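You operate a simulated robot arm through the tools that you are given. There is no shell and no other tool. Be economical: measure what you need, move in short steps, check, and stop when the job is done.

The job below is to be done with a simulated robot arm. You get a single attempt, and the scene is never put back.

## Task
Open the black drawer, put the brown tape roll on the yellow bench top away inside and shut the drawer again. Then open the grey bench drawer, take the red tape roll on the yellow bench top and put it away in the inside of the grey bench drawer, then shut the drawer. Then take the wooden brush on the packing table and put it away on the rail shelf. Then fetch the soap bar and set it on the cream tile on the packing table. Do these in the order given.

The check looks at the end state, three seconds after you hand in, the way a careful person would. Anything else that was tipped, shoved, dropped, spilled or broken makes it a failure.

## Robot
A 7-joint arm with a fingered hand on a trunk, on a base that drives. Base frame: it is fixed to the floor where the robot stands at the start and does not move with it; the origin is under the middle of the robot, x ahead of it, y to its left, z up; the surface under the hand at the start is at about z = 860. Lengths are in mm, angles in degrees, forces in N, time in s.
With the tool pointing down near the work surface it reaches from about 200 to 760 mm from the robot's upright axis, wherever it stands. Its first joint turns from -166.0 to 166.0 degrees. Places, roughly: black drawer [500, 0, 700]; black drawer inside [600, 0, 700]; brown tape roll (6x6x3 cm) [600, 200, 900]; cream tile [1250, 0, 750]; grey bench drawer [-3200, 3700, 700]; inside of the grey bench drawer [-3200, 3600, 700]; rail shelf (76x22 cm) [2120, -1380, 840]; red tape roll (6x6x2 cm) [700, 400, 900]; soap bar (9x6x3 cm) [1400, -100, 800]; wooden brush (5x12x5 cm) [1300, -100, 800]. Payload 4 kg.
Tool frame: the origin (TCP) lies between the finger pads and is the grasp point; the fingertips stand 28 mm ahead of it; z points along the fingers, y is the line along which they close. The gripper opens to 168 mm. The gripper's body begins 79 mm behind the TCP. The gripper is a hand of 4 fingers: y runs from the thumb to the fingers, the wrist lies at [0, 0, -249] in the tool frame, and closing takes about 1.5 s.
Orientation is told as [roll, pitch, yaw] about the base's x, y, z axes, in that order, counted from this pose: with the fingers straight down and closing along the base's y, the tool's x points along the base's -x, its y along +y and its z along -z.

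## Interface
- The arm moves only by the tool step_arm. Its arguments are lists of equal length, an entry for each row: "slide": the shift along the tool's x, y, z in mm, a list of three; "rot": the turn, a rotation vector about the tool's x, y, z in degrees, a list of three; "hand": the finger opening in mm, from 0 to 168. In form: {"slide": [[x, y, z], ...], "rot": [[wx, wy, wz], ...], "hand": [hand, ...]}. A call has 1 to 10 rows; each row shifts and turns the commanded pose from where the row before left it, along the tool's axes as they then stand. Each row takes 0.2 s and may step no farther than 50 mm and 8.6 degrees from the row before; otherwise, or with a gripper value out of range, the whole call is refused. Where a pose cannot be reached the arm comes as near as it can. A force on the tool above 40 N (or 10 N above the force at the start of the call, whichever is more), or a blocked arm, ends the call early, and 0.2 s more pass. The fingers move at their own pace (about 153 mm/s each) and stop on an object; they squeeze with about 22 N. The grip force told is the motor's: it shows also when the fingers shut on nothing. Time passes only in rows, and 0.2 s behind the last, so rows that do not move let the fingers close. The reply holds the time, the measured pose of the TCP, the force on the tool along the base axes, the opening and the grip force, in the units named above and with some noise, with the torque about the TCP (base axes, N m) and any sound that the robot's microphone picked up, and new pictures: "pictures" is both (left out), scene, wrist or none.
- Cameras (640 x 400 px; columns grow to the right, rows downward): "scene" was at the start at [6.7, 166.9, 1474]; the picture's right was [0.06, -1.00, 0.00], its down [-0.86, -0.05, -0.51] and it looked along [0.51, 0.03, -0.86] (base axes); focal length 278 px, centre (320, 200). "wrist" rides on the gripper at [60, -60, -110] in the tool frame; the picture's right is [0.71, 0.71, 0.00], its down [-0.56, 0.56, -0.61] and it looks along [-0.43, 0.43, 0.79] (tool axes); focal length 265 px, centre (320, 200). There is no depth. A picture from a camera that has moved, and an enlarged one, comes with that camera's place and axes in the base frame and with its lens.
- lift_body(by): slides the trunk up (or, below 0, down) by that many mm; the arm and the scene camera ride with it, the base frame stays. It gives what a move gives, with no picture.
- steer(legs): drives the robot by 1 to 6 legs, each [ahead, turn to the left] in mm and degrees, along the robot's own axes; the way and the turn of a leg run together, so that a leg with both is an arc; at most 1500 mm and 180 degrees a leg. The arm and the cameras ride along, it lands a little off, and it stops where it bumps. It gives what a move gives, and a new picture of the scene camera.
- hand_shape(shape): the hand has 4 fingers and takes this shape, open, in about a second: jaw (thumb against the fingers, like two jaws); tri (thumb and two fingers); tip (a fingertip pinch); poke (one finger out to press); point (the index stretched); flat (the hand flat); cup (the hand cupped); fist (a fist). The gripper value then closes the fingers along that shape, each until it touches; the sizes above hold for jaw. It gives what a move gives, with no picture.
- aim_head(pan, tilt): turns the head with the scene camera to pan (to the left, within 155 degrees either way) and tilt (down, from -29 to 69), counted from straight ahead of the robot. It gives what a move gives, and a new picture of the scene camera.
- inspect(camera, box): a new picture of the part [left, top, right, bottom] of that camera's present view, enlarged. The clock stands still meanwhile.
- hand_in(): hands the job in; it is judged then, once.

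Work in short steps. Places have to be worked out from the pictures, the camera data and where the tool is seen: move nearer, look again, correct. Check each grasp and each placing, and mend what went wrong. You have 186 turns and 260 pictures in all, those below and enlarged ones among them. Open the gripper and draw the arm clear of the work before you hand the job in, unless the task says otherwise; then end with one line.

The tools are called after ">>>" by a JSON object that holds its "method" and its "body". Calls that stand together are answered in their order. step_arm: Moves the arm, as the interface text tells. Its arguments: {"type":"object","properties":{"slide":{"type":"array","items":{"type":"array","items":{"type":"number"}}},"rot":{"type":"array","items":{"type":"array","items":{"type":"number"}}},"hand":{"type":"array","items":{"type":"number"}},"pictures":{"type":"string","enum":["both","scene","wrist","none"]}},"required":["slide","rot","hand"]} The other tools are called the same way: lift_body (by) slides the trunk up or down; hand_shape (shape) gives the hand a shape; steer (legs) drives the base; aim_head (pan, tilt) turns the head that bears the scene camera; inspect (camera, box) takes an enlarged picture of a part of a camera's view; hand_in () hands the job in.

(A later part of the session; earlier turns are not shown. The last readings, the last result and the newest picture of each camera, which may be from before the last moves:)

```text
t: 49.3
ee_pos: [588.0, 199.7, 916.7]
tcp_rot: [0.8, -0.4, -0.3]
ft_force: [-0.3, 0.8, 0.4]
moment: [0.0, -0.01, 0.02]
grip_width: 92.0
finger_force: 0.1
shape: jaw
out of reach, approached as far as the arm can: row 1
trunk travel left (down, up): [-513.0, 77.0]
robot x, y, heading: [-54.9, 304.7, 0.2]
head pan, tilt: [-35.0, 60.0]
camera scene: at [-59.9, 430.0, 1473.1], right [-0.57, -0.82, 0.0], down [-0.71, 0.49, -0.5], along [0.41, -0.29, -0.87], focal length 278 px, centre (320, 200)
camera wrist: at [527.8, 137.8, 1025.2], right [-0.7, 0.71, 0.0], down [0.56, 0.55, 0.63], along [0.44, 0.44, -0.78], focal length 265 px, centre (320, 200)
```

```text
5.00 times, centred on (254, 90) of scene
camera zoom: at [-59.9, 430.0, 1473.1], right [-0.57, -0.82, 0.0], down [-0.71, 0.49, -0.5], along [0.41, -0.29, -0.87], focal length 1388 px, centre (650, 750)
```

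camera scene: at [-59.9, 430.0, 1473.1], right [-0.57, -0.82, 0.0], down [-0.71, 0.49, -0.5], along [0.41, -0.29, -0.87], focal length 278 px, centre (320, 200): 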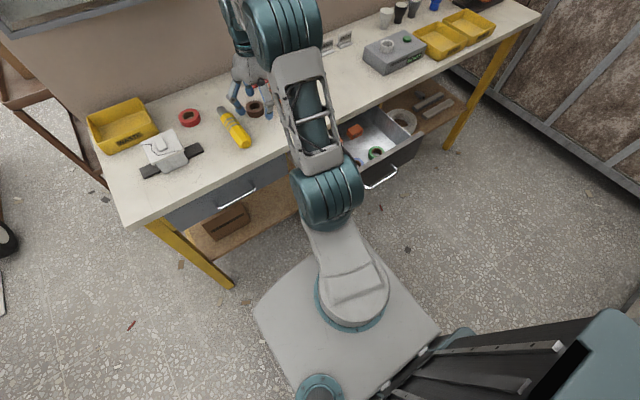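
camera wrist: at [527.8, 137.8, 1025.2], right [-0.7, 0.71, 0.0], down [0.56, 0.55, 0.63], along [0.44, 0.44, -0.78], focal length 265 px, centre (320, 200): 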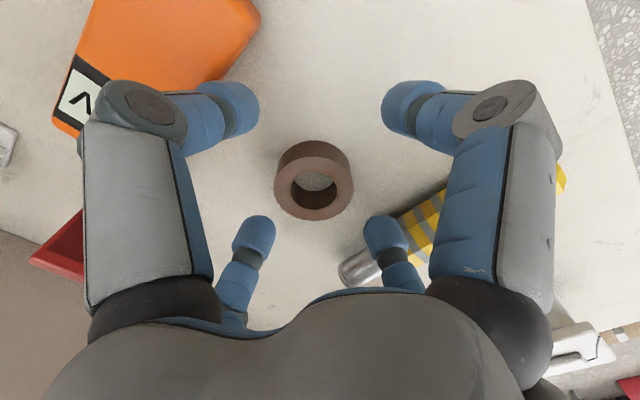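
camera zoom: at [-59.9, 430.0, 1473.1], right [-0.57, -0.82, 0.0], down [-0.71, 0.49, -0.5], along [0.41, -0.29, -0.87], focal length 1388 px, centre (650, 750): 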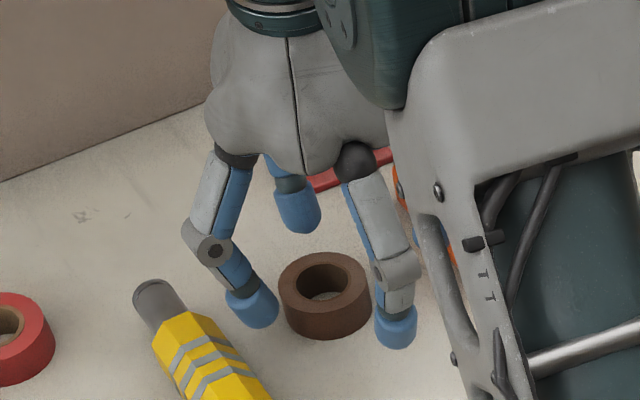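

The tape is at about (600, 206), so I need +12 in x and +6 in y. Shift, then descend to z≈893.

>>> {"method": "step_arm", "body": {"slide": [[-12, 6, 0], [0, 0, 12], [0, 0, 12]], "rot": [[0, 0, 0], [0, 0, 0], [0, 0, 0]], "hand": [92, 92, 92]}}

```text
t: 50.1
ee_pos: [601.3, 206.3, 893.6]
tcp_rot: [0.8, -0.5, -0.3]
ft_force: [-0.3, -1.5, 0.1]
moment: [-0.02, -0.04, 0.0]
grip_width: 92.4
finger_force: 0.0
shape: jaw
trunk travel left (down, up): [-513.0, 77.0]
robot x, y, heading: [-54.3, 308.1, 0.3]
head pan, tilt: [-35.0, 60.0]
camera scene: at [-60.1, 430.0, 1473.1], right [-0.57, -0.82, 0.0], down [-0.71, 0.49, -0.5], along [0.41, -0.29, -0.87], focal length 278 px, centre (320, 200)
camera wrist: at [540.1, 145.2, 1001.7], right [-0.7, 0.71, 0.0], down [0.56, 0.55, 0.63], along [0.44, 0.44, -0.78], focal length 265 px, centre (320, 200)
```

scene: 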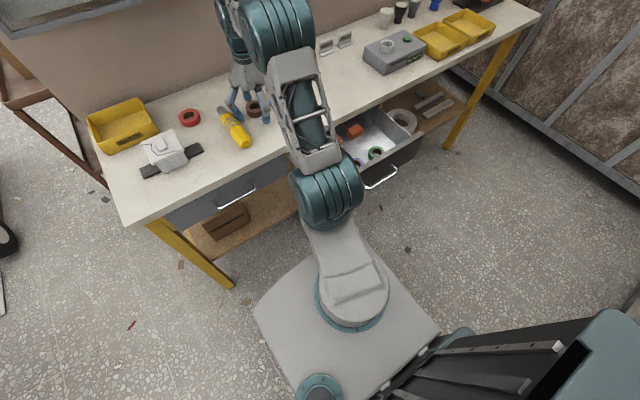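
wrist: 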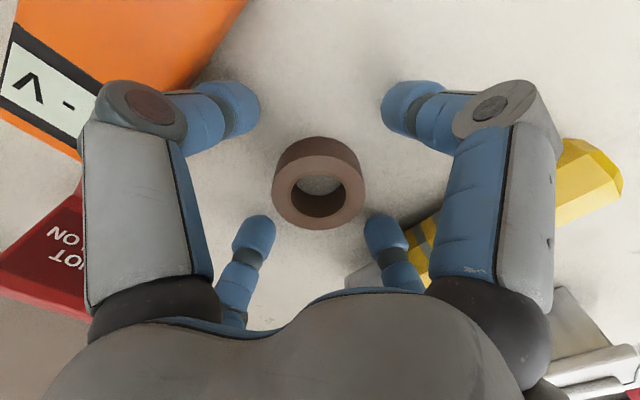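

Centred on the tape. Closing the grip.

>>> {"method": "step_arm", "body": {"slide": [[0, 0, 0], [0, 0, 0], [0, 0, 0], [0, 0, 0], [0, 0, 0]], "rot": [[0, 0, 0], [0, 0, 0], [0, 0, 0], [0, 0, 0], [0, 0, 0]], "hand": [30, 30, 30, 30, 30], "pictures": "wrist"}}

```text
t: 51.3
ee_pos: [602.0, 206.9, 893.2]
tcp_rot: [0.8, -0.4, -0.3]
ft_force: [0.2, 0.2, 0.3]
moment: [0.0, 0.04, -0.01]
grip_width: 46.6
finger_force: 22.2
shape: jaw
trunk travel left (down, up): [-513.0, 77.0]
robot x, y, heading: [-56.2, 303.6, 0.0]
head pan, tilt: [-35.0, 60.0]
camera wrist: at [540.2, 145.1, 1001.8], right [-0.7, 0.71, 0.0], down [0.56, 0.55, 0.63], along [0.44, 0.44, -0.78], focal length 265 px, centre (320, 200)
```

wrist: 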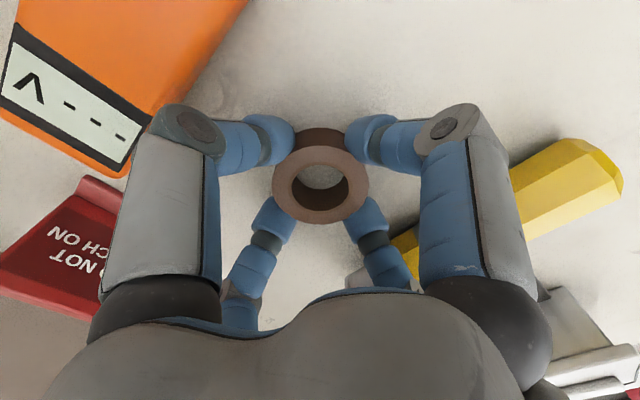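

The four fingers hold the ring. Lifting and carrying it over the open drawer.

>>> {"method": "step_arm", "body": {"slide": [[0, 0, -40], [0, 0, -40], [0, 0, -40], [40, -15, 0], [45, -17, 0], [45, -17, 0], [45, -17, 0], [45, -17, 0], [45, -16, 0]], "rot": [[0, 0, 0], [0, 0, 0], [0, 0, 0], [0, 0, 0], [0, 0, 0], [0, 0, 0], [0, 0, 0], [0, 0, 0], [-0.8, 0.4, 0]], "hand": [30, 30, 30, 30, 30, 30, 30, 30, 30]}}

```text
t: 53.3
ee_pos: [334.1, 108.3, 1010.5]
tcp_rot: [1.6, 0.0, -0.3]
ft_force: [0.1, 0.0, 0.0]
moment: [0.0, -0.03, 0.01]
grip_width: 46.4
finger_force: 21.8
shape: jaw
trunk travel left (down, up): [-513.0, 77.0]
robot x, y, heading: [-52.6, 303.3, 0.4]
head pan, tilt: [-35.0, 60.0]
camera scene: at [-60.5, 429.8, 1473.1], right [-0.57, -0.82, 0.0], down [-0.71, 0.49, -0.5], along [0.41, -0.29, -0.87], focal length 278 px, centre (320, 200)
camera wrist: at [273.3, 43.9, 1118.6], right [-0.7, 0.71, 0.02], down [0.56, 0.54, 0.63], along [0.44, 0.45, -0.78], focal length 265 px, centre (320, 200)
```

scene: 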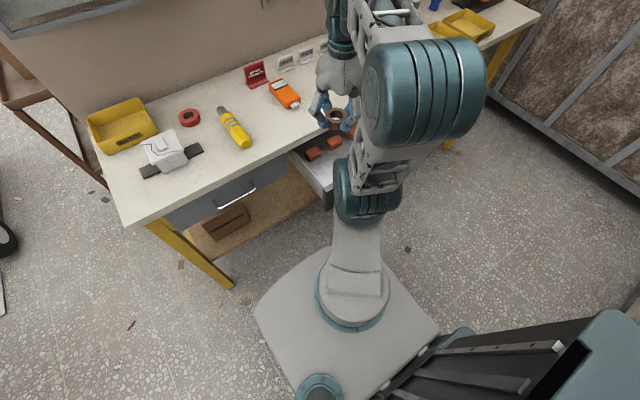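
wrist: 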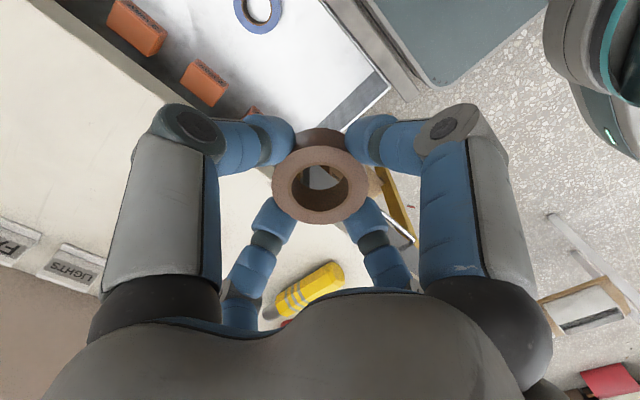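

Blue tape edge is at y≈43 and the left wall at y≈164. I'll straighten the tilt and descend into the drawer at about (332, 104).

>>> {"method": "step_arm", "body": {"slide": [[0, -4, 30], [0, 0, 40], [0, 0, 40], [0, 0, 40], [0, 0, 40], [0, 0, 20]], "rot": [[1.6, 0, 0], [0, 0, 0], [0, 0, 0], [0, 0, 0], [0, 0, 0], [0, 0, 0]], "hand": [30, 30, 30, 30, 30, 30]}}

>>> {"method": "inspect", "body": {"camera": "scene", "box": [270, 80, 430, 220]}}

```text
t: 54.7
ee_pos: [334.3, 104.4, 799.7]
tcp_rot: [0.0, 0.0, -0.2]
ft_force: [0.0, 1.0, -0.4]
moment: [0.02, -0.02, 0.0]
grip_width: 46.4
finger_force: 21.8
shape: jaw
trunk travel left (down, up): [-513.0, 77.0]
robot x, y, heading: [-51.6, 306.4, -0.2]
head pan, tilt: [-35.0, 60.0]
camera scene: at [-60.1, 429.7, 1473.1], right [-0.57, -0.82, 0.0], down [-0.71, 0.49, -0.5], along [0.41, -0.29, -0.87], focal length 278 px, centre (320, 200)
camera wrist: at [274.2, 45.2, 909.6], right [-0.7, 0.71, 0.0], down [0.56, 0.56, 0.61], along [0.44, 0.43, -0.79], focal length 265 px, centre (320, 200)
```

scene: 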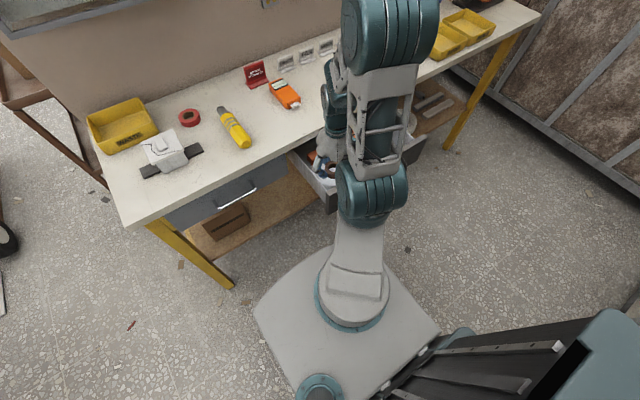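
wrist: 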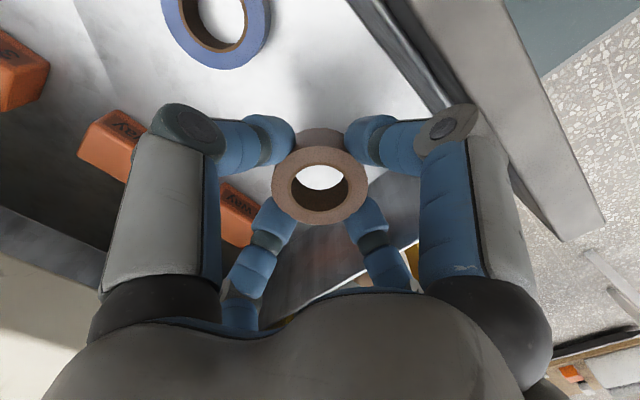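

```text
2.86 times, centred on (350, 150) of scene
camera zoom: at [-60.1, 429.7, 1473.1], right [-0.57, -0.82, 0.0], down [-0.71, 0.49, -0.5], along [0.41, -0.29, -0.87], focal length 793 px, centre (234, 343)
```

zoom: 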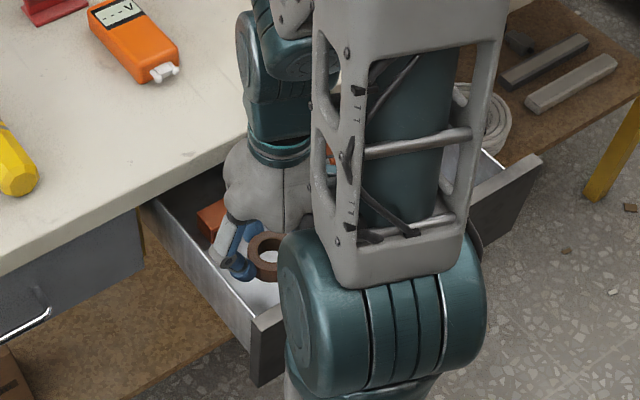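

There is clearance all around. Descending slowly until near the floor or light contact.

>>> {"method": "step_arm", "body": {"slide": [[0, 0, 15], [0, 0, 10], [0, 0, 6], [0, 0, 4], [0, 0, 3]], "rot": [[0, 0, 0], [0, 0, 0], [0, 0, 0], [0, 0, 0], [0, 0, 0]], "hand": [30, 30, 30, 30, 30], "pictures": "wrist"}}

```text
t: 55.5
ee_pos: [337.4, 97.9, 773.6]
tcp_rot: [-0.8, -0.5, -0.9]
ft_force: [0.2, -9.6, 15.1]
moment: [1.1, 0.19, 0.09]
grip_width: 46.0
finger_force: 21.4
shape: jaw
trunk travel left (down, up): [-513.0, 77.0]
robot x, y, heading: [-53.5, 305.5, 0.1]
head pan, tilt: [-35.0, 60.0]
stopped in row 3: the force on the tool passed its limit at 46 N (the readings are from after the stop); the commanded pose is now the measured one
camera wrist: at [275.0, 40.1, 883.5], right [-0.7, 0.72, -0.02], down [0.56, 0.56, 0.61], along [0.45, 0.42, -0.79], focal length 265 px, centre (320, 200)
```

wrist: 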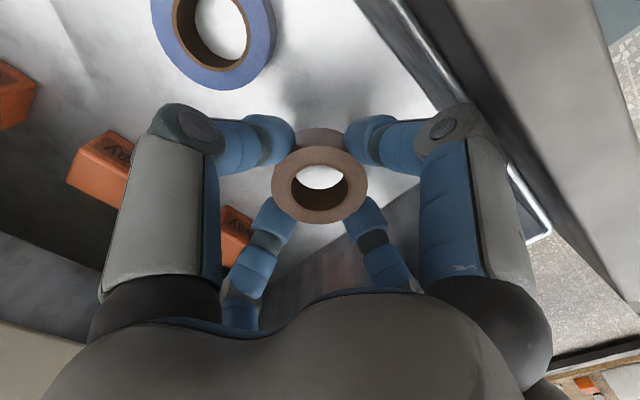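

The hand's side seems to touch the left rim. I'll lift slightly, shift 8 mm right and lower the last bit.

>>> {"method": "step_arm", "body": {"slide": [[0, 0, -8], [0, -7, 0], [0, 0, 8], [0, 0, 6], [0, 0, 5]], "rot": [[-0.8, 0.5, 0], [0, 0, 0], [0, 0, 0], [0, 0, 0], [0, 0, 0]], "hand": [30, 30, 30, 30, 30], "pictures": "wrist"}}

```text
t: 56.7
ee_pos: [335.8, 92.9, 759.6]
tcp_rot: [0.2, 0.2, -0.8]
ft_force: [1.1, 0.5, -0.8]
moment: [-0.02, 0.02, -0.04]
grip_width: 46.1
finger_force: 22.0
shape: jaw
trunk travel left (down, up): [-513.0, 77.0]
robot x, y, heading: [-56.1, 304.5, 0.0]
head pan, tilt: [-35.0, 60.0]
camera wrist: at [275.0, 32.8, 870.4], right [-0.7, 0.72, 0.01], down [0.57, 0.55, 0.61], along [0.44, 0.43, -0.79], focal length 265 px, centre (320, 200)
```

wrist: 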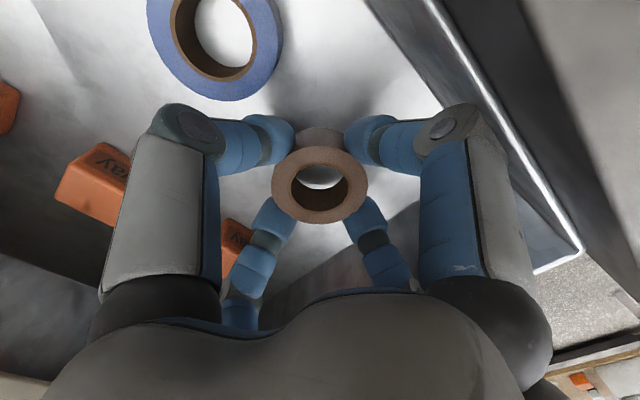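

Free again. Continuing down to contact.

>>> {"method": "step_arm", "body": {"slide": [[0, 0, 4], [0, 0, 4], [0, 0, 4], [0, 0, 4], [0, 0, 4]], "rot": [[0, 0, 0], [0, 0, 0], [0, 0, 0], [0, 0, 0], [0, 0, 0]], "hand": [30, 30, 30, 30, 30], "pictures": "wrist"}}

```text
t: 57.8
ee_pos: [338.8, 92.5, 746.0]
tcp_rot: [0.0, -0.2, -0.8]
ft_force: [0.7, 1.4, 35.1]
moment: [0.09, 0.03, -0.01]
grip_width: 47.2
finger_force: 22.6
shape: jaw
trunk travel left (down, up): [-513.0, 77.0]
robot x, y, heading: [-58.2, 303.2, -0.3]
head pan, tilt: [-35.0, 60.0]
stopped in row 5: the force on the tool passed its limit at 45 N (the readings are from after the stop); the commanded pose is now the measured one
camera wrist: at [276.8, 33.0, 856.3], right [-0.7, 0.72, 0.0], down [0.56, 0.55, 0.62], along [0.45, 0.43, -0.79], focal length 265 px, centre (320, 200)
```

wrist: 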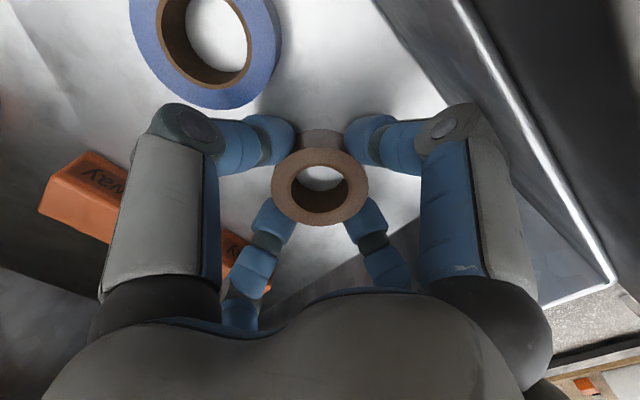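

Floor contact. Releasing and lifting out straight up.

>>> {"method": "step_arm", "body": {"slide": [[0, 0, -2], [0, 0, 0], [0, 0, 0], [0, 0, -15], [0, 0, -30], [0, 0, -45], [0, 0, -50], [0, 0, -50], [0, 0, -50], [0, 0, -40]], "rot": [[0, 0, 0], [0, 0, 0], [0, 0, 0], [0, 0, 0], [0, 0, 0], [0, 0, 0], [0, 0, 0], [0, 0, 0], [0, 0, 0], [0, 0, 0]], "hand": [70, 76, 76, 76, 76, 76, 76, 76, 76, 76]}}

```text
t: 60.0
ee_pos: [336.2, 90.0, 1026.4]
tcp_rot: [0.1, 0.0, -0.9]
ft_force: [0.5, -0.2, -0.8]
moment: [-0.05, -0.04, -0.03]
grip_width: 75.7
finger_force: 0.0
shape: jaw
trunk travel left (down, up): [-513.0, 77.0]
robot x, y, heading: [-53.3, 302.0, -0.1]
head pan, tilt: [-35.0, 60.0]
camera scene: at [-59.8, 430.0, 1473.0], right [-0.57, -0.82, 0.0], down [-0.71, 0.5, -0.5], along [0.41, -0.29, -0.87], focal length 278 px, centre (320, 200)
camera wrist: at [275.7, 30.5, 1136.7], right [-0.7, 0.72, 0.0], down [0.57, 0.55, 0.62], along [0.44, 0.43, -0.79], focal length 265 px, centre (320, 200)
```

scene: 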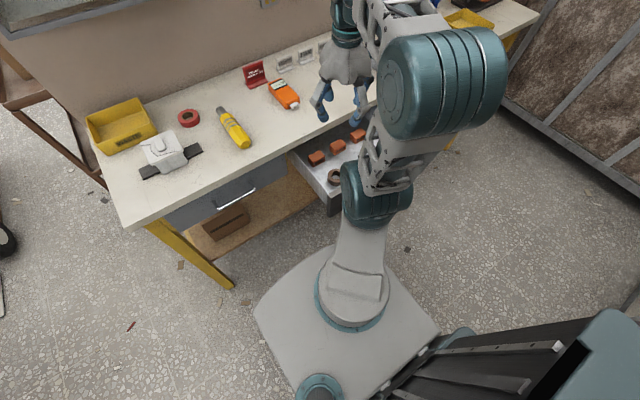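
wrist: 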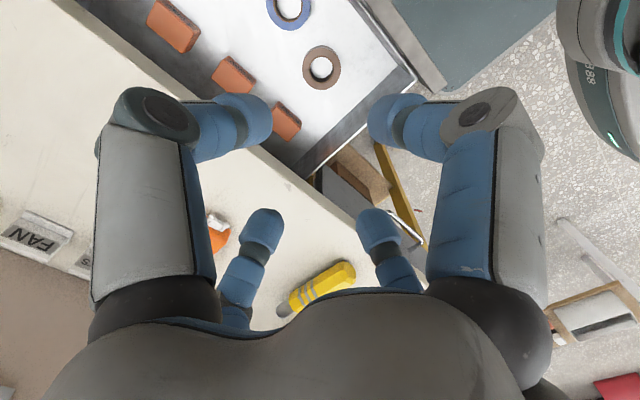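

The brown tape lies flat in the drawer, clear of the rest. To shut it I'll go in front, right of the handle (y≈-95), with the fingers closed, and push the face.

>>> {"method": "step_arm", "body": {"slide": [[28, -37, 0], [28, -37, 0], [28, -37, 0], [28, -37, 0], [24, -37, 0]], "rot": [[0, 0, 8.5], [0, 0, 0], [0, 0, 0], [0, 0, 0], [0, 0, 0]], "hand": [40, 0, 0, 0, 0], "pictures": "none"}}

>>> {"method": "step_arm", "body": {"slide": [[0, 0, 0], [0, 0, 0], [0, 0, 0], [0, 0, 0], [0, 0, 0], [0, 0, 0], [0, 0, 0], [0, 0, 0], [0, 0, 0], [0, 0, 0]], "rot": [[0, 0, 8.1], [0, 0, 8.1], [0, 0, 8.1], [0, 0, 8.1], [0, 0, 8.1], [0, 0, 8.1], [0, 0, 8.1], [0, 0, 8.1], [0, 0, 8.1], [0, 0, 8.1]], "hand": [0, 0, 0, 0, 0, 0, 0, 0, 0, 0], "pictures": "none"}}

>>> {"method": "step_arm", "body": {"slide": [[0, 0, 0], [0, 0, 0], [0, 0, 0], [0, 0, 0], [0, 0, 0], [0, 0, 0], [0, 0, 0]], "rot": [[-8.57, 0, 0], [-8.57, 0, 0], [-8.57, 0, 0], [-8.57, 0, 0], [-8.57, 0, 0], [-8.57, 0, 0], [-8.57, 0, 0]], "hand": [0, 0, 0, 0, 0, 0, 0], "pictures": "scene"}}

```text
t: 61.2
ee_pos: [175.8, -74.6, 1030.0]
tcp_rot: [0.1, 0.0, -9.3]
ft_force: [0.7, 0.1, 0.2]
moment: [0.02, 0.02, -0.02]
grip_width: 0.0
finger_force: 21.5
shape: jaw
trunk travel left (down, up): [-513.0, 77.0]
robot x, y, heading: [-54.7, 305.8, 0.0]
head pan, tilt: [-35.0, 60.0]
```

```text
t: 63.4
ee_pos: [179.7, -73.9, 1025.6]
tcp_rot: [0.1, 0.2, -90.5]
ft_force: [0.6, 0.6, -1.1]
moment: [0.01, 0.01, 0.03]
grip_width: 0.0
finger_force: 22.1
shape: jaw
trunk travel left (down, up): [-513.0, 77.0]
robot x, y, heading: [-53.7, 304.2, -0.2]
head pan, tilt: [-35.0, 60.0]
```

```text
t: 65.0
ee_pos: [177.8, -74.4, 1025.4]
tcp_rot: [60.1, 0.1, -90.3]
ft_force: [0.1, 0.6, -0.1]
moment: [-0.01, -0.02, -0.05]
grip_width: 0.1
finger_force: 22.6
shape: jaw
trunk travel left (down, up): [-513.0, 77.0]
robot x, y, heading: [-54.8, 302.8, 0.1]
head pan, tilt: [-35.0, 60.0]
camera scene: at [-60.0, 429.7, 1473.1], right [-0.57, -0.82, 0.0], down [-0.71, 0.5, -0.5], along [0.41, -0.29, -0.87], focal length 278 px, centre (320, 200)
```

scene: 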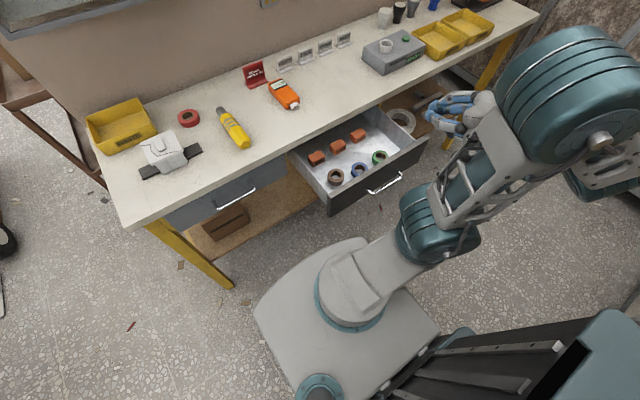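

Drawer contents look fine. Lowering to in front of the face beside the handle.

>>> {"method": "step_arm", "body": {"slide": [[-4.3, -34, 23], [-4.3, -34, 23], [-4.3, -34, 23], [-4.3, -34, 23], [-4.3, -34, 23], [-4.3, -34, 23]], "rot": [[0, 0, 0], [0, 0, 0], [0, 0, 0], [0, 0, 0], [0, 0, 0], [0, 0, 0]], "hand": [0, 0, 0, 0, 0, 0], "pictures": "scene"}}

>>> {"method": "inspect", "body": {"camera": "scene", "box": [290, 90, 482, 210]}}

```text
t: 66.4
ee_pos: [198.4, -101.8, 779.7]
tcp_rot: [60.1, 0.2, -90.4]
ft_force: [0.0, -0.4, 0.3]
moment: [0.03, -0.02, -0.03]
grip_width: 0.0
finger_force: 22.1
shape: jaw
trunk travel left (down, up): [-513.0, 77.0]
robot x, y, heading: [-52.1, 307.6, -0.1]
head pan, tilt: [-35.0, 60.0]
camera scene: at [-59.8, 429.7, 1473.2], right [-0.57, -0.82, 0.0], down [-0.71, 0.5, -0.5], along [0.41, -0.29, -0.87], focal length 278 px, centre (320, 200)
```

scene: 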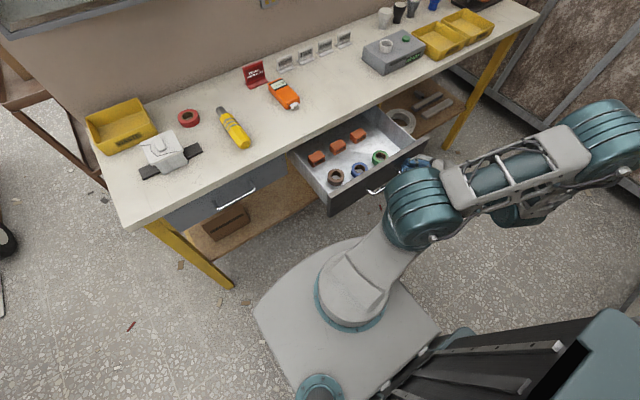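

```text
3.33 times, centred on (386, 150) of scene
camera zoom: at [-59.8, 429.7, 1473.2], right [-0.57, -0.82, 0.0], down [-0.71, 0.5, -0.5], along [0.41, -0.29, -0.87], focal length 925 px, centre (100, 367)
```

zoom: 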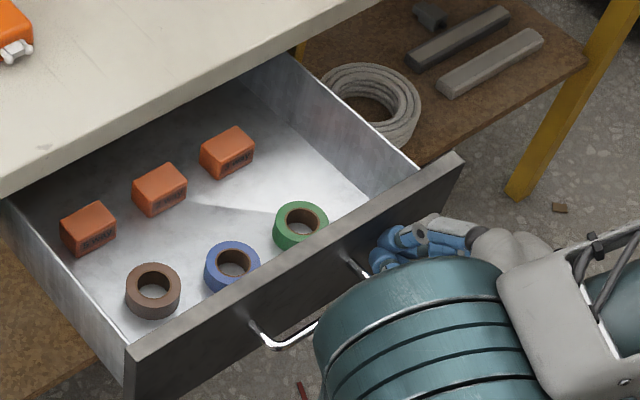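

In place beside the handle, fingers on the face. Pushing forward.

>>> {"method": "step_arm", "body": {"slide": [[0, 10, 17.3], [0, 10, 17.3], [0, 10, 17.3], [0, 10, 17.3], [0, 10, 17.3], [0, 10, 17.3], [0, 10, 17.3], [0, 10, 17.3], [0, 10, 17.3], [0, 7, 12.1]], "rot": [[0, 0, 0], [0, 0, 0], [0, 0, 0], [0, 0, 0], [0, 0, 0], [0, 0, 0], [0, 0, 0], [0, 0, 0], [0, 0, 0], [0, 0, 0]], "hand": [0, 0, 0, 0, 0, 0, 0, 0, 0, 0], "pictures": "none"}}

>>> {"method": "step_arm", "body": {"slide": [[0, 4, 7], [0, 4, 7], [0, 4, 7], [0, 3, 5], [0, 3, 5]], "rot": [[0, 0, 0], [0, 0, 0], [0, 0, 0], [0, 0, 0], [0, 0, 0]], "hand": [0, 0, 0, 0, 0], "pictures": "scene"}}

>>> {"method": "inspect", "body": {"camera": "scene", "box": [290, 90, 482, 210]}}

```text
t: 68.6
ee_pos: [392.7, -100.4, 780.0]
tcp_rot: [60.0, 0.0, -90.3]
ft_force: [0.5, -0.2, 0.4]
moment: [0.02, 0.01, 0.01]
grip_width: 0.0
finger_force: 22.1
shape: jaw
trunk travel left (down, up): [-513.0, 77.0]
robot x, y, heading: [-54.5, 303.5, -0.2]
head pan, tilt: [-35.0, 60.0]
```

```text
t: 69.8
ee_pos: [416.6, -103.5, 777.7]
tcp_rot: [59.5, 0.5, -90.9]
ft_force: [-13.4, 0.7, 0.0]
moment: [0.02, 0.2, 0.1]
grip_width: 0.3
finger_force: 22.4
shape: jaw
trunk travel left (down, up): [-513.0, 77.0]
robot x, y, heading: [-52.9, 308.7, -0.8]
head pan, tilt: [-35.0, 60.0]
stopped in row 5: the force on the tool passed its limit at 46 N (the readings are from after the stop); the commanded pose is now the measured one
camera scene: at [-61.3, 429.8, 1473.1], right [-0.58, -0.82, 0.0], down [-0.71, 0.5, -0.5], along [0.41, -0.29, -0.87], focal length 278 px, centre (320, 200)
```

scene: 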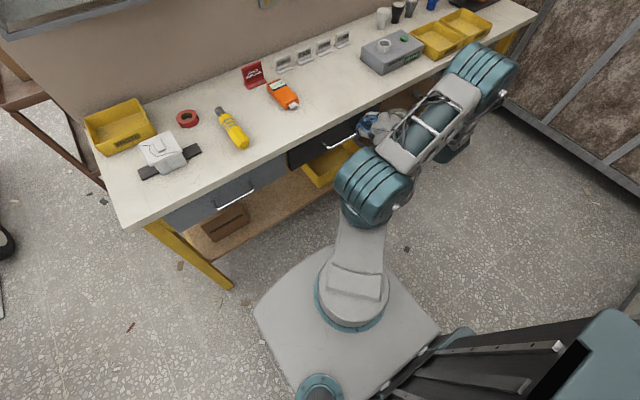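

```text
3.33 times, centred on (386, 150) of scene
camera zoom: at [-61.3, 429.8, 1473.1], right [-0.58, -0.82, 0.0], down [-0.71, 0.5, -0.5], along [0.41, -0.29, -0.87], focal length 925 px, centre (100, 367)
```

zoom: 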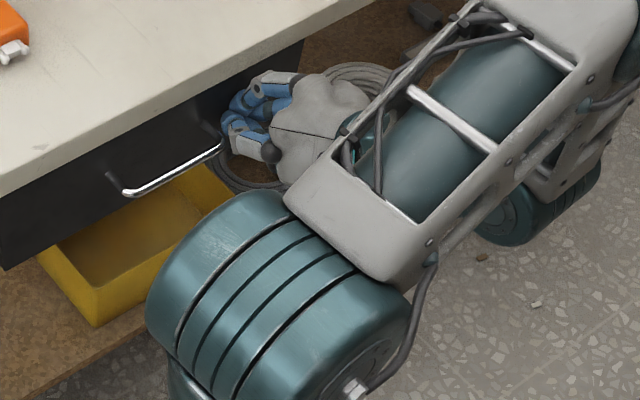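

The push stalled at 46 N, so the drawer is likely shut. I'll retreat and verify.

>>> {"method": "step_arm", "body": {"slide": [[0, 0, -30], [0, 0, -40], [0, 0, -40], [0, 20, -30], [0, 17, -25], [0, 13, -27], [0, 9, -29], [0, 5, -29.6], [0, 0, -30], [0, 0, -30]], "rot": [[0, 0, 0], [0, 0, 0], [0, 0, 0], [8.5, 0, 0], [8.5, 0, 0], [8.5, 0, 0], [8.5, 0, 0], [8.5, 0, 0], [8.5, 0, 0], [8.5, 0, 0]], "hand": [0, 0, 0, 0, 0, 0, 0, 0, 0, 0], "pictures": "scene"}}

>>> {"method": "inspect", "body": {"camera": "scene", "box": [270, 100, 398, 180]}}

```text
t: 72.0
ee_pos: [261.2, -100.8, 1039.0]
tcp_rot: [0.1, 0.4, -90.6]
ft_force: [0.1, 0.2, -0.2]
moment: [-0.03, -0.02, 0.02]
grip_width: 0.0
finger_force: 22.0
shape: jaw
trunk travel left (down, up): [-513.0, 77.0]
robot x, y, heading: [-52.7, 304.0, 0.1]
head pan, tilt: [-35.0, 60.0]
camera scene: at [-59.4, 430.2, 1473.0], right [-0.58, -0.82, 0.0], down [-0.71, 0.5, -0.5], along [0.41, -0.29, -0.87], focal length 278 px, centre (320, 200)
```

scene: 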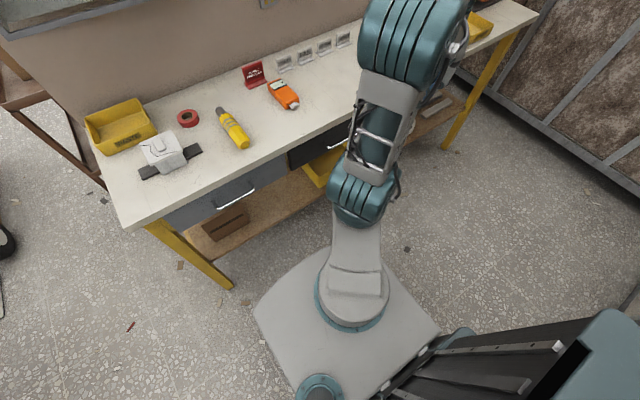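

```text
5.00 times, centred on (334, 140) of scene
camera zoom: at [-59.4, 430.2, 1473.0], right [-0.58, -0.82, 0.0], down [-0.71, 0.5, -0.5], along [0.41, -0.29, -0.87], focal length 1388 px, centre (250, 500)
```

zoom: 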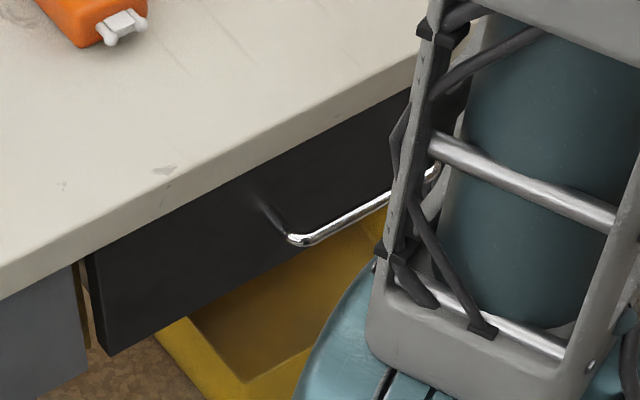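

The handle matches its original position relative to the bench, so the drawer is shut. Now I'll survey the route to the grey bench drawer with zoomed views.

>>> {"method": "aim_head", "body": {"pan": 130, "tilt": 15}}

>>> {"method": "inspect", "body": {"camera": "scene", "box": [200, 100, 456, 260]}}

>>> {"method": "aim_head", "body": {"pan": 100, "tilt": 15}}

>>> {"method": "inspect", "body": {"camera": "scene", "box": [0, 90, 320, 290]}}

```text
t: 74.5
ee_pos: [260.6, -102.4, 1039.1]
tcp_rot: [0.1, 0.5, -90.7]
ft_force: [0.2, 0.2, 0.5]
moment: [0.02, 0.0, -0.01]
grip_width: 0.2
finger_force: 22.2
shape: jaw
trunk travel left (down, up): [-513.0, 77.0]
robot x, y, heading: [-56.7, 305.9, -0.3]
head pan, tilt: [130.0, 15.0]
camera scene: at [-174.1, 540.1, 1539.4], right [0.77, 0.64, 0.0], down [0.17, -0.2, -0.97], along [-0.62, 0.74, -0.26], focal length 278 px, centre (320, 200)
```

scene: 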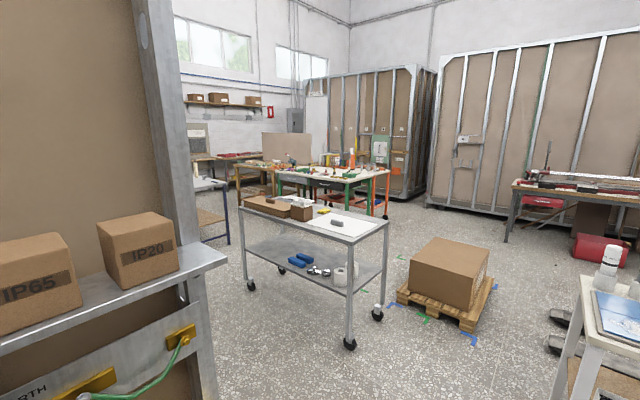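

```text
2.50 times, centred on (328, 180) of scene
camera zoom: at [-174.1, 540.1, 1539.4], right [0.77, 0.64, 0.0], down [0.17, -0.2, -0.97], along [-0.62, 0.74, -0.26], focal length 694 px, centre (300, 250)
```

zoom: 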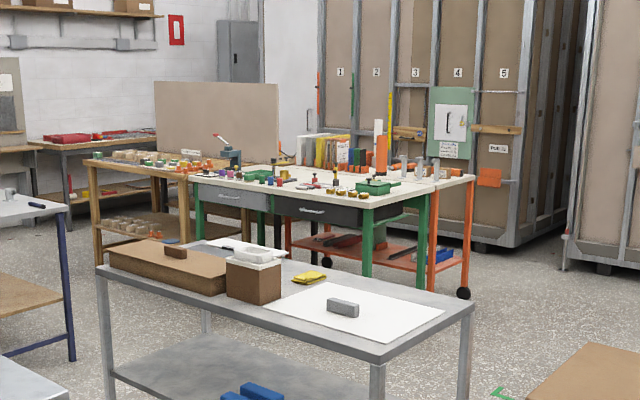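

```text
t: 75.4
ee_pos: [261.1, -103.3, 1039.6]
tcp_rot: [0.2, 0.3, -90.6]
ft_force: [-0.5, -0.6, 0.2]
moment: [0.0, 0.03, 0.0]
grip_width: 0.0
finger_force: 22.0
shape: jaw
trunk travel left (down, up): [-513.0, 77.0]
robot x, y, heading: [-51.4, 305.3, -0.2]
head pan, tilt: [100.0, 15.0]
camera scene: at [-130.3, 560.4, 1539.4], right [0.99, 0.17, 0.0], down [0.04, -0.25, -0.97], along [-0.17, 0.95, -0.26], focal length 278 px, centre (320, 200)
```

scene: 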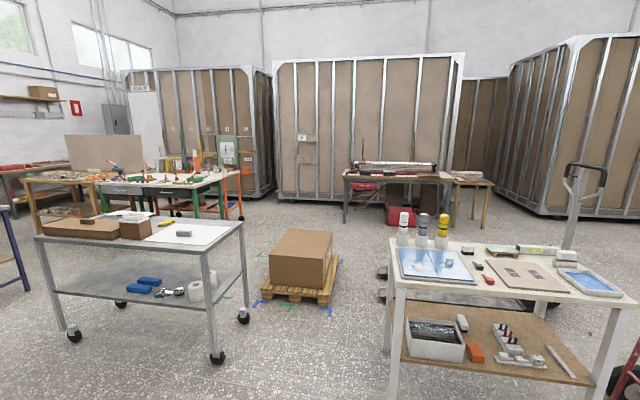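

```text
2.00 times, centred on (160, 190) of scene
camera zoom: at [-130.3, 560.4, 1539.4], right [0.99, 0.17, 0.0], down [0.04, -0.25, -0.97], along [-0.17, 0.95, -0.26], focal length 555 px, centre (640, 220)
```

zoom: 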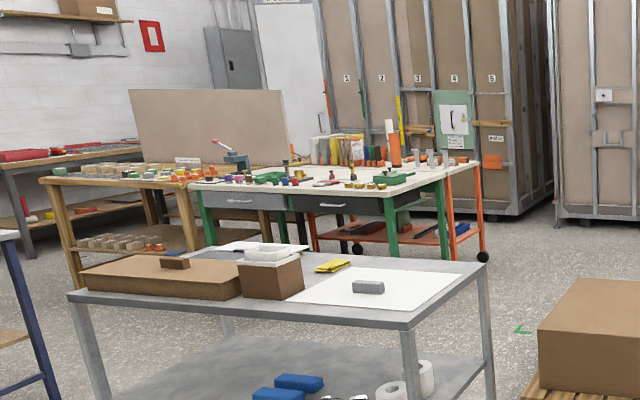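

The grey drawer's handle is near (-3200, 3450), facing my side on the green-legged bench. I'll tuck the arm ahead of the robot and drive round the left end of the white cart.

>>> {"method": "step_arm", "body": {"slide": [[45, 15, -4], [45, 15, -4], [45, 15, -4], [45, 15, -4], [45, 15, -4], [45, 15, -4], [45, 15, -4], [45, 15, -4], [45, 15, -4], [45, 15, -4]], "rot": [[0, 0, 0], [0, 0, 0], [0, 0, 0], [0, 0, 0], [0, 0, 0], [0, 0, 0], [0, 0, 0], [0, 0, 0], [0, 0, 0], [0, 0, 0]], "hand": [0, 0, 0, 0, 0, 0, 0, 0, 0, 0], "pictures": "none"}}

>>> {"method": "aim_head", "body": {"pan": 0, "tilt": 30}}

>>> {"method": "steer", "body": {"legs": [[0, 100], [1150, 0], [0, 80]]}}

```text
t: 77.6
ee_pos: [420.9, 321.8, 1082.3]
tcp_rot: [0.2, 0.9, -91.5]
ft_force: [0.1, 1.7, 1.2]
moment: [-0.23, -0.06, -0.01]
grip_width: 0.1
finger_force: 21.9
shape: jaw
out of reach, approached as far as the arm can: row 10
trunk travel left (down, up): [-513.0, 77.0]
robot x, y, heading: [-52.4, 303.7, -0.2]
head pan, tilt: [100.0, 15.0]
```

```text
t: 79.4
ee_pos: [420.9, 330.4, 1081.6]
tcp_rot: [0.2, 0.2, -91.9]
ft_force: [-0.1, 0.1, 0.6]
moment: [0.0, 0.03, 0.03]
grip_width: 0.0
finger_force: 22.3
shape: jaw
trunk travel left (down, up): [-513.0, 77.0]
robot x, y, heading: [-56.1, 307.3, -0.4]
head pan, tilt: [0.0, 30.0]
camera scene: at [-23.9, 468.3, 1515.2], right [0.0, -1.0, 0.0], down [-0.5, 0.0, -0.87], along [0.87, 0.0, -0.5], focal length 278 px, centre (320, 200)
```

scene: 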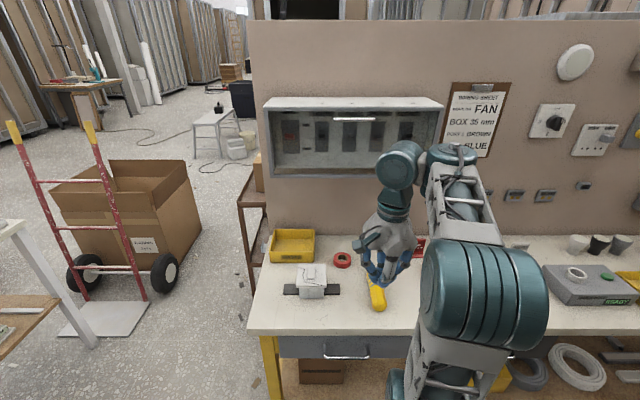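

```text
t: 92.8
ee_pos: [-695.0, 1442.5, 1081.8]
tcp_rot: [0.2, 0.3, 86.1]
ft_force: [0.9, -0.5, 0.1]
moment: [-0.03, 0.04, 0.02]
grip_width: 0.0
finger_force: 21.7
shape: jaw
trunk travel left (down, up): [-513.0, 77.0]
robot x, y, heading: [-218.6, 1446.0, 176.9]
head pan, tilt: [0.0, 30.0]
camera scene: at [-260.8, 1285.8, 1515.1], right [0.06, 1.0, 0.0], down [0.5, -0.03, -0.87], along [-0.86, 0.05, -0.5], focal length 278 px, centre (320, 200)
```

scene: 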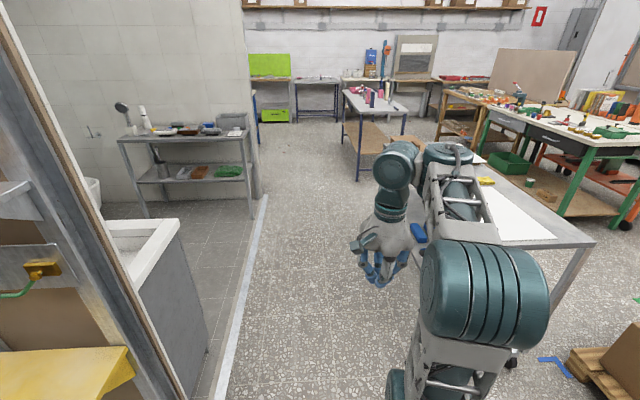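

The route is clear. Driving west past the cart, then turning north.

>>> {"method": "steer", "body": {"legs": [[0, 3.5], [1295, 0], [1295, 0], [0, -90.5]]}}

```text
t: 110.0
ee_pos: [-2837.1, 1932.8, 1080.5]
tcp_rot: [0.1, 0.3, -4.8]
ft_force: [-0.6, -0.1, -0.3]
moment: [0.01, 0.02, -0.03]
grip_width: 0.0
finger_force: 22.8
shape: jaw
trunk travel left (down, up): [-513.0, 77.0]
robot x, y, heading: [-2843.4, 1460.5, 86.0]
head pan, tilt: [0.0, 30.0]
camera scene: at [-3001.8, 1500.7, 1515.2], right [1.0, -0.07, 0.0], down [-0.04, -0.5, -0.87], along [0.06, 0.86, -0.5], focal length 278 px, centre (320, 200)
```

scene: 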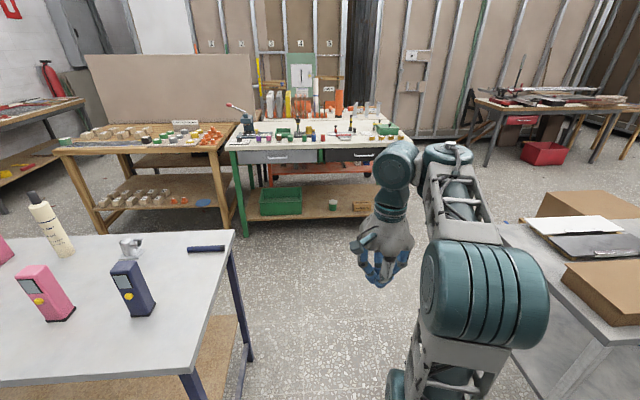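

Now I see the grey drawer handle at about (-3184, 3437). Driving north through the gap between the tables.

>>> {"method": "steer", "body": {"legs": [[0, 3.5], [1490, 0]]}}

```text
t: 118.0
ee_pos: [-2837.4, 3452.8, 1081.0]
tcp_rot: [0.2, 0.3, -1.6]
ft_force: [-0.1, 1.1, -0.5]
moment: [-0.02, -0.02, -0.01]
grip_width: 0.2
finger_force: 21.9
shape: jaw
trunk travel left (down, up): [-513.0, 77.0]
robot x, y, heading: [-2814.0, 2974.5, 89.0]
head pan, tilt: [0.0, 30.0]
camera scene: at [-2977.9, 3012.0, 1515.2], right [1.0, -0.02, 0.0], down [-0.01, -0.5, -0.87], along [0.02, 0.87, -0.5], focal length 278 px, centre (320, 200)
```

scene: 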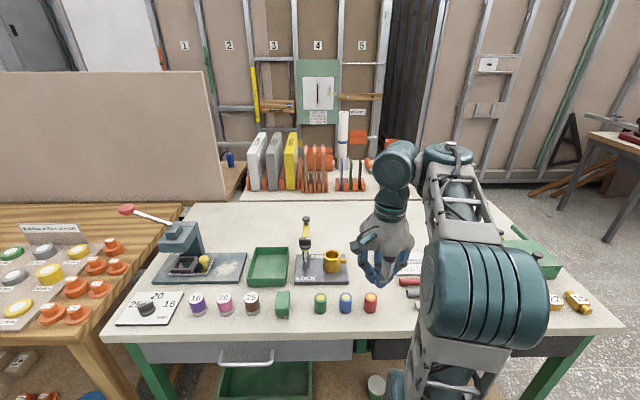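

Clear. Turning west, moving 690 mm and turning back to face the bench, so the handle sits to the right as with the black drawer.

>>> {"method": "steer", "body": {"legs": [[0, 91], [690, 0], [0, -90]]}}

>>> {"method": "aim_head", "body": {"pan": -35, "tilt": 60}}

```text
t: 129.6
ee_pos: [-3509.5, 3454.4, 1079.8]
tcp_rot: [0.2, 0.3, -4.7]
ft_force: [-0.8, 0.9, -0.2]
moment: [0.01, -0.01, 0.02]
grip_width: 0.0
finger_force: 21.8
shape: jaw
trunk travel left (down, up): [-513.0, 77.0]
robot x, y, heading: [-3512.6, 2981.9, 85.7]
head pan, tilt: [0.0, 30.0]
camera scene: at [-3674.0, 3022.3, 1515.2], right [1.0, -0.07, 0.0], down [-0.04, -0.5, -0.87], along [0.06, 0.86, -0.5], focal length 278 px, centre (320, 200)
```

scene: 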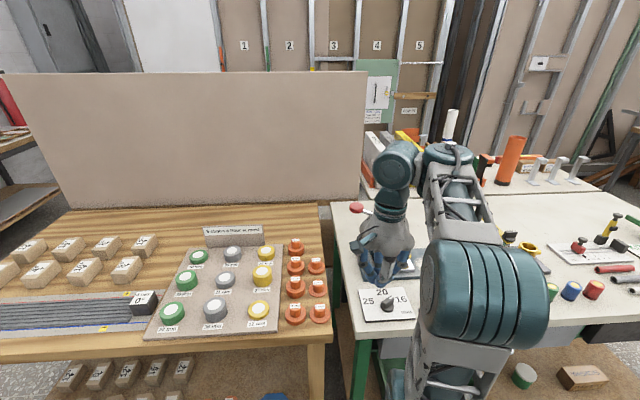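

```text
t: 130.6
ee_pos: [-3511.8, 3454.7, 1081.2]
tcp_rot: [0.2, 0.3, -4.6]
ft_force: [0.2, -0.2, 0.5]
moment: [-0.02, -0.03, 0.0]
grip_width: 0.0
finger_force: 21.7
shape: jaw
trunk travel left (down, up): [-513.0, 77.0]
robot x, y, heading: [-3514.7, 2982.8, 86.0]
head pan, tilt: [-35.0, 60.0]
camera scene: at [-3638.6, 2983.9, 1473.1], right [0.78, -0.63, 0.0], down [-0.55, -0.67, -0.5], along [0.32, 0.39, -0.87], focal length 278 px, centre (320, 200)
```

scene: 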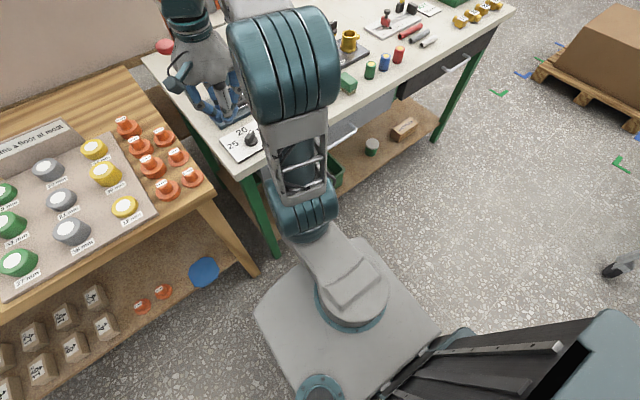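

The arm blocks the view. I'll square the hand to the bench, bring it in front of the drawer handle, and pitch it like before.

>>> {"method": "step_arm", "body": {"slide": [[0, 0, 0], [-36, -22, 8], [-36, -22, 8], [-36, -22, 8], [-36, -22, 8], [-36, -22, 8], [-36, -22, 8], [-36, -22, 8], [-36, -22, 8], [-36, -22, 8]], "rot": [[0, 0, -4.7], [0, 0, 0], [0, 0, 0], [0, 0, 0], [0, 0, 0], [0, 0, 0], [0, 0, 0], [0, 0, 0], [0, 0, 0], [0, 0, 0]], "hand": [0, 0, 0, 0, 0, 0, 0, 0, 0, 0], "pictures": "scene"}}

>>> {"method": "step_arm", "body": {"slide": [[0, 0, 0], [0, 0, 0], [0, 0, 0], [0, 0, 0], [0, 0, 0], [0, 0, 0], [0, 0, 0]], "rot": [[-8.57, 0, 0], [-8.57, 0, 0], [-8.57, 0, 0], [-8.57, 0, 0], [-8.57, 0, 0], [-8.57, 0, 0], [-8.57, 0, 0]], "hand": [0, 0, 0, 0, 0, 0, 0], "pictures": "none"}}

>>> {"method": "hand_shape", "body": {"shape": "tip"}}

>>> {"method": "step_arm", "body": {"slide": [[0, 0, 0], [0, 0, 0], [0, 0, 0]], "rot": [[0, 0, 0], [0, 0, 0], [0, 0, 0]], "hand": [55, 55, 55]}}

```text
t: 132.8
ee_pos: [-3184.8, 3259.3, 1003.2]
tcp_rot: [0.2, 0.3, 0.0]
ft_force: [-0.3, 0.0, 0.0]
moment: [0.01, 0.05, -0.05]
grip_width: 0.2
finger_force: 22.3
shape: jaw
trunk travel left (down, up): [-513.0, 77.0]
robot x, y, heading: [-3513.4, 2977.3, 85.9]
head pan, tilt: [-35.0, 60.0]
camera scene: at [-3638.0, 2983.6, 1473.1], right [0.78, -0.63, 0.0], down [-0.55, -0.67, -0.5], along [0.32, 0.39, -0.87], focal length 278 px, centre (320, 200)
```

scene: 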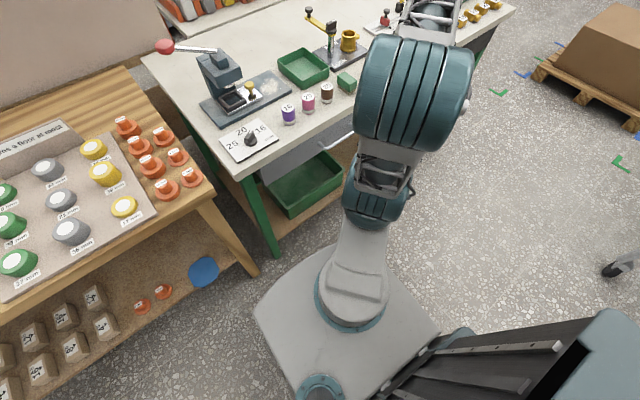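

```text
t: 134.4
ee_pos: [-3185.6, 3256.1, 1006.5]
tcp_rot: [60.4, 0.4, -0.2]
ft_force: [-0.4, 0.0, 0.7]
moment: [-0.02, -0.03, -0.03]
grip_width: 0.2
finger_force: 21.8
shape: jaw
trunk travel left (down, up): [-513.0, 77.0]
robot x, y, heading: [-3510.1, 2977.0, 86.0]
head pan, tilt: [-35.0, 60.0]
```

```text
t: 135.3
ee_pos: [-3188.6, 3257.4, 1005.5]
tcp_rot: [60.2, 0.4, 0.0]
ft_force: [0.4, 0.2, -0.6]
moment: [0.0, -0.02, 0.01]
grip_width: 168.0
finger_force: 0.1
shape: tip
trunk travel left (down, up): [-513.0, 77.0]
robot x, y, heading: [-3511.7, 2979.4, 85.9]
head pan, tilt: [-35.0, 60.0]
```

```text
t: 136.1
ee_pos: [-3186.6, 3257.2, 1006.5]
tcp_rot: [60.2, 0.3, -0.1]
ft_force: [-0.3, 0.9, 0.9]
moment: [-0.06, 0.01, 0.0]
grip_width: 55.5
finger_force: 0.1
shape: tip
trunk travel left (down, up): [-513.0, 77.0]
robot x, y, heading: [-3514.7, 2976.0, 85.8]
head pan, tilt: [-35.0, 60.0]
camera scene: at [-3638.4, 2983.6, 1473.1], right [0.78, -0.63, 0.0], down [-0.55, -0.67, -0.5], along [0.32, 0.39, -0.87], focal length 278 px, centre (320, 200)
camera wrist: at [-3247.1, 3131.8, 1008.9], right [-0.7, 0.35, 0.62], down [0.56, -0.26, 0.79], along [0.43, 0.9, -0.02], focal length 265 px, centre (320, 200)
```

scene: 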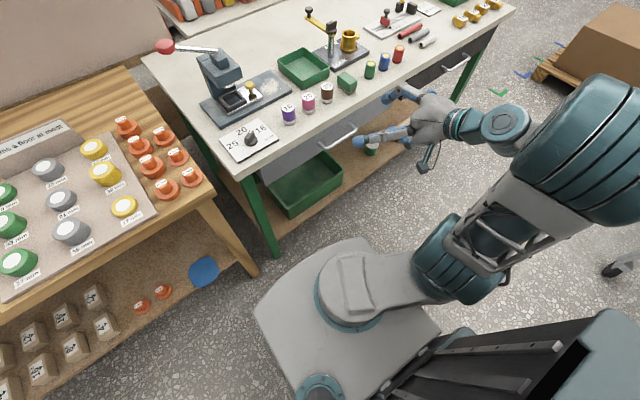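
wrist: 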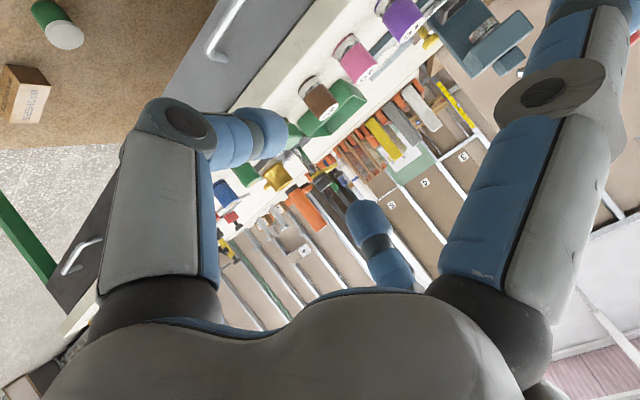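

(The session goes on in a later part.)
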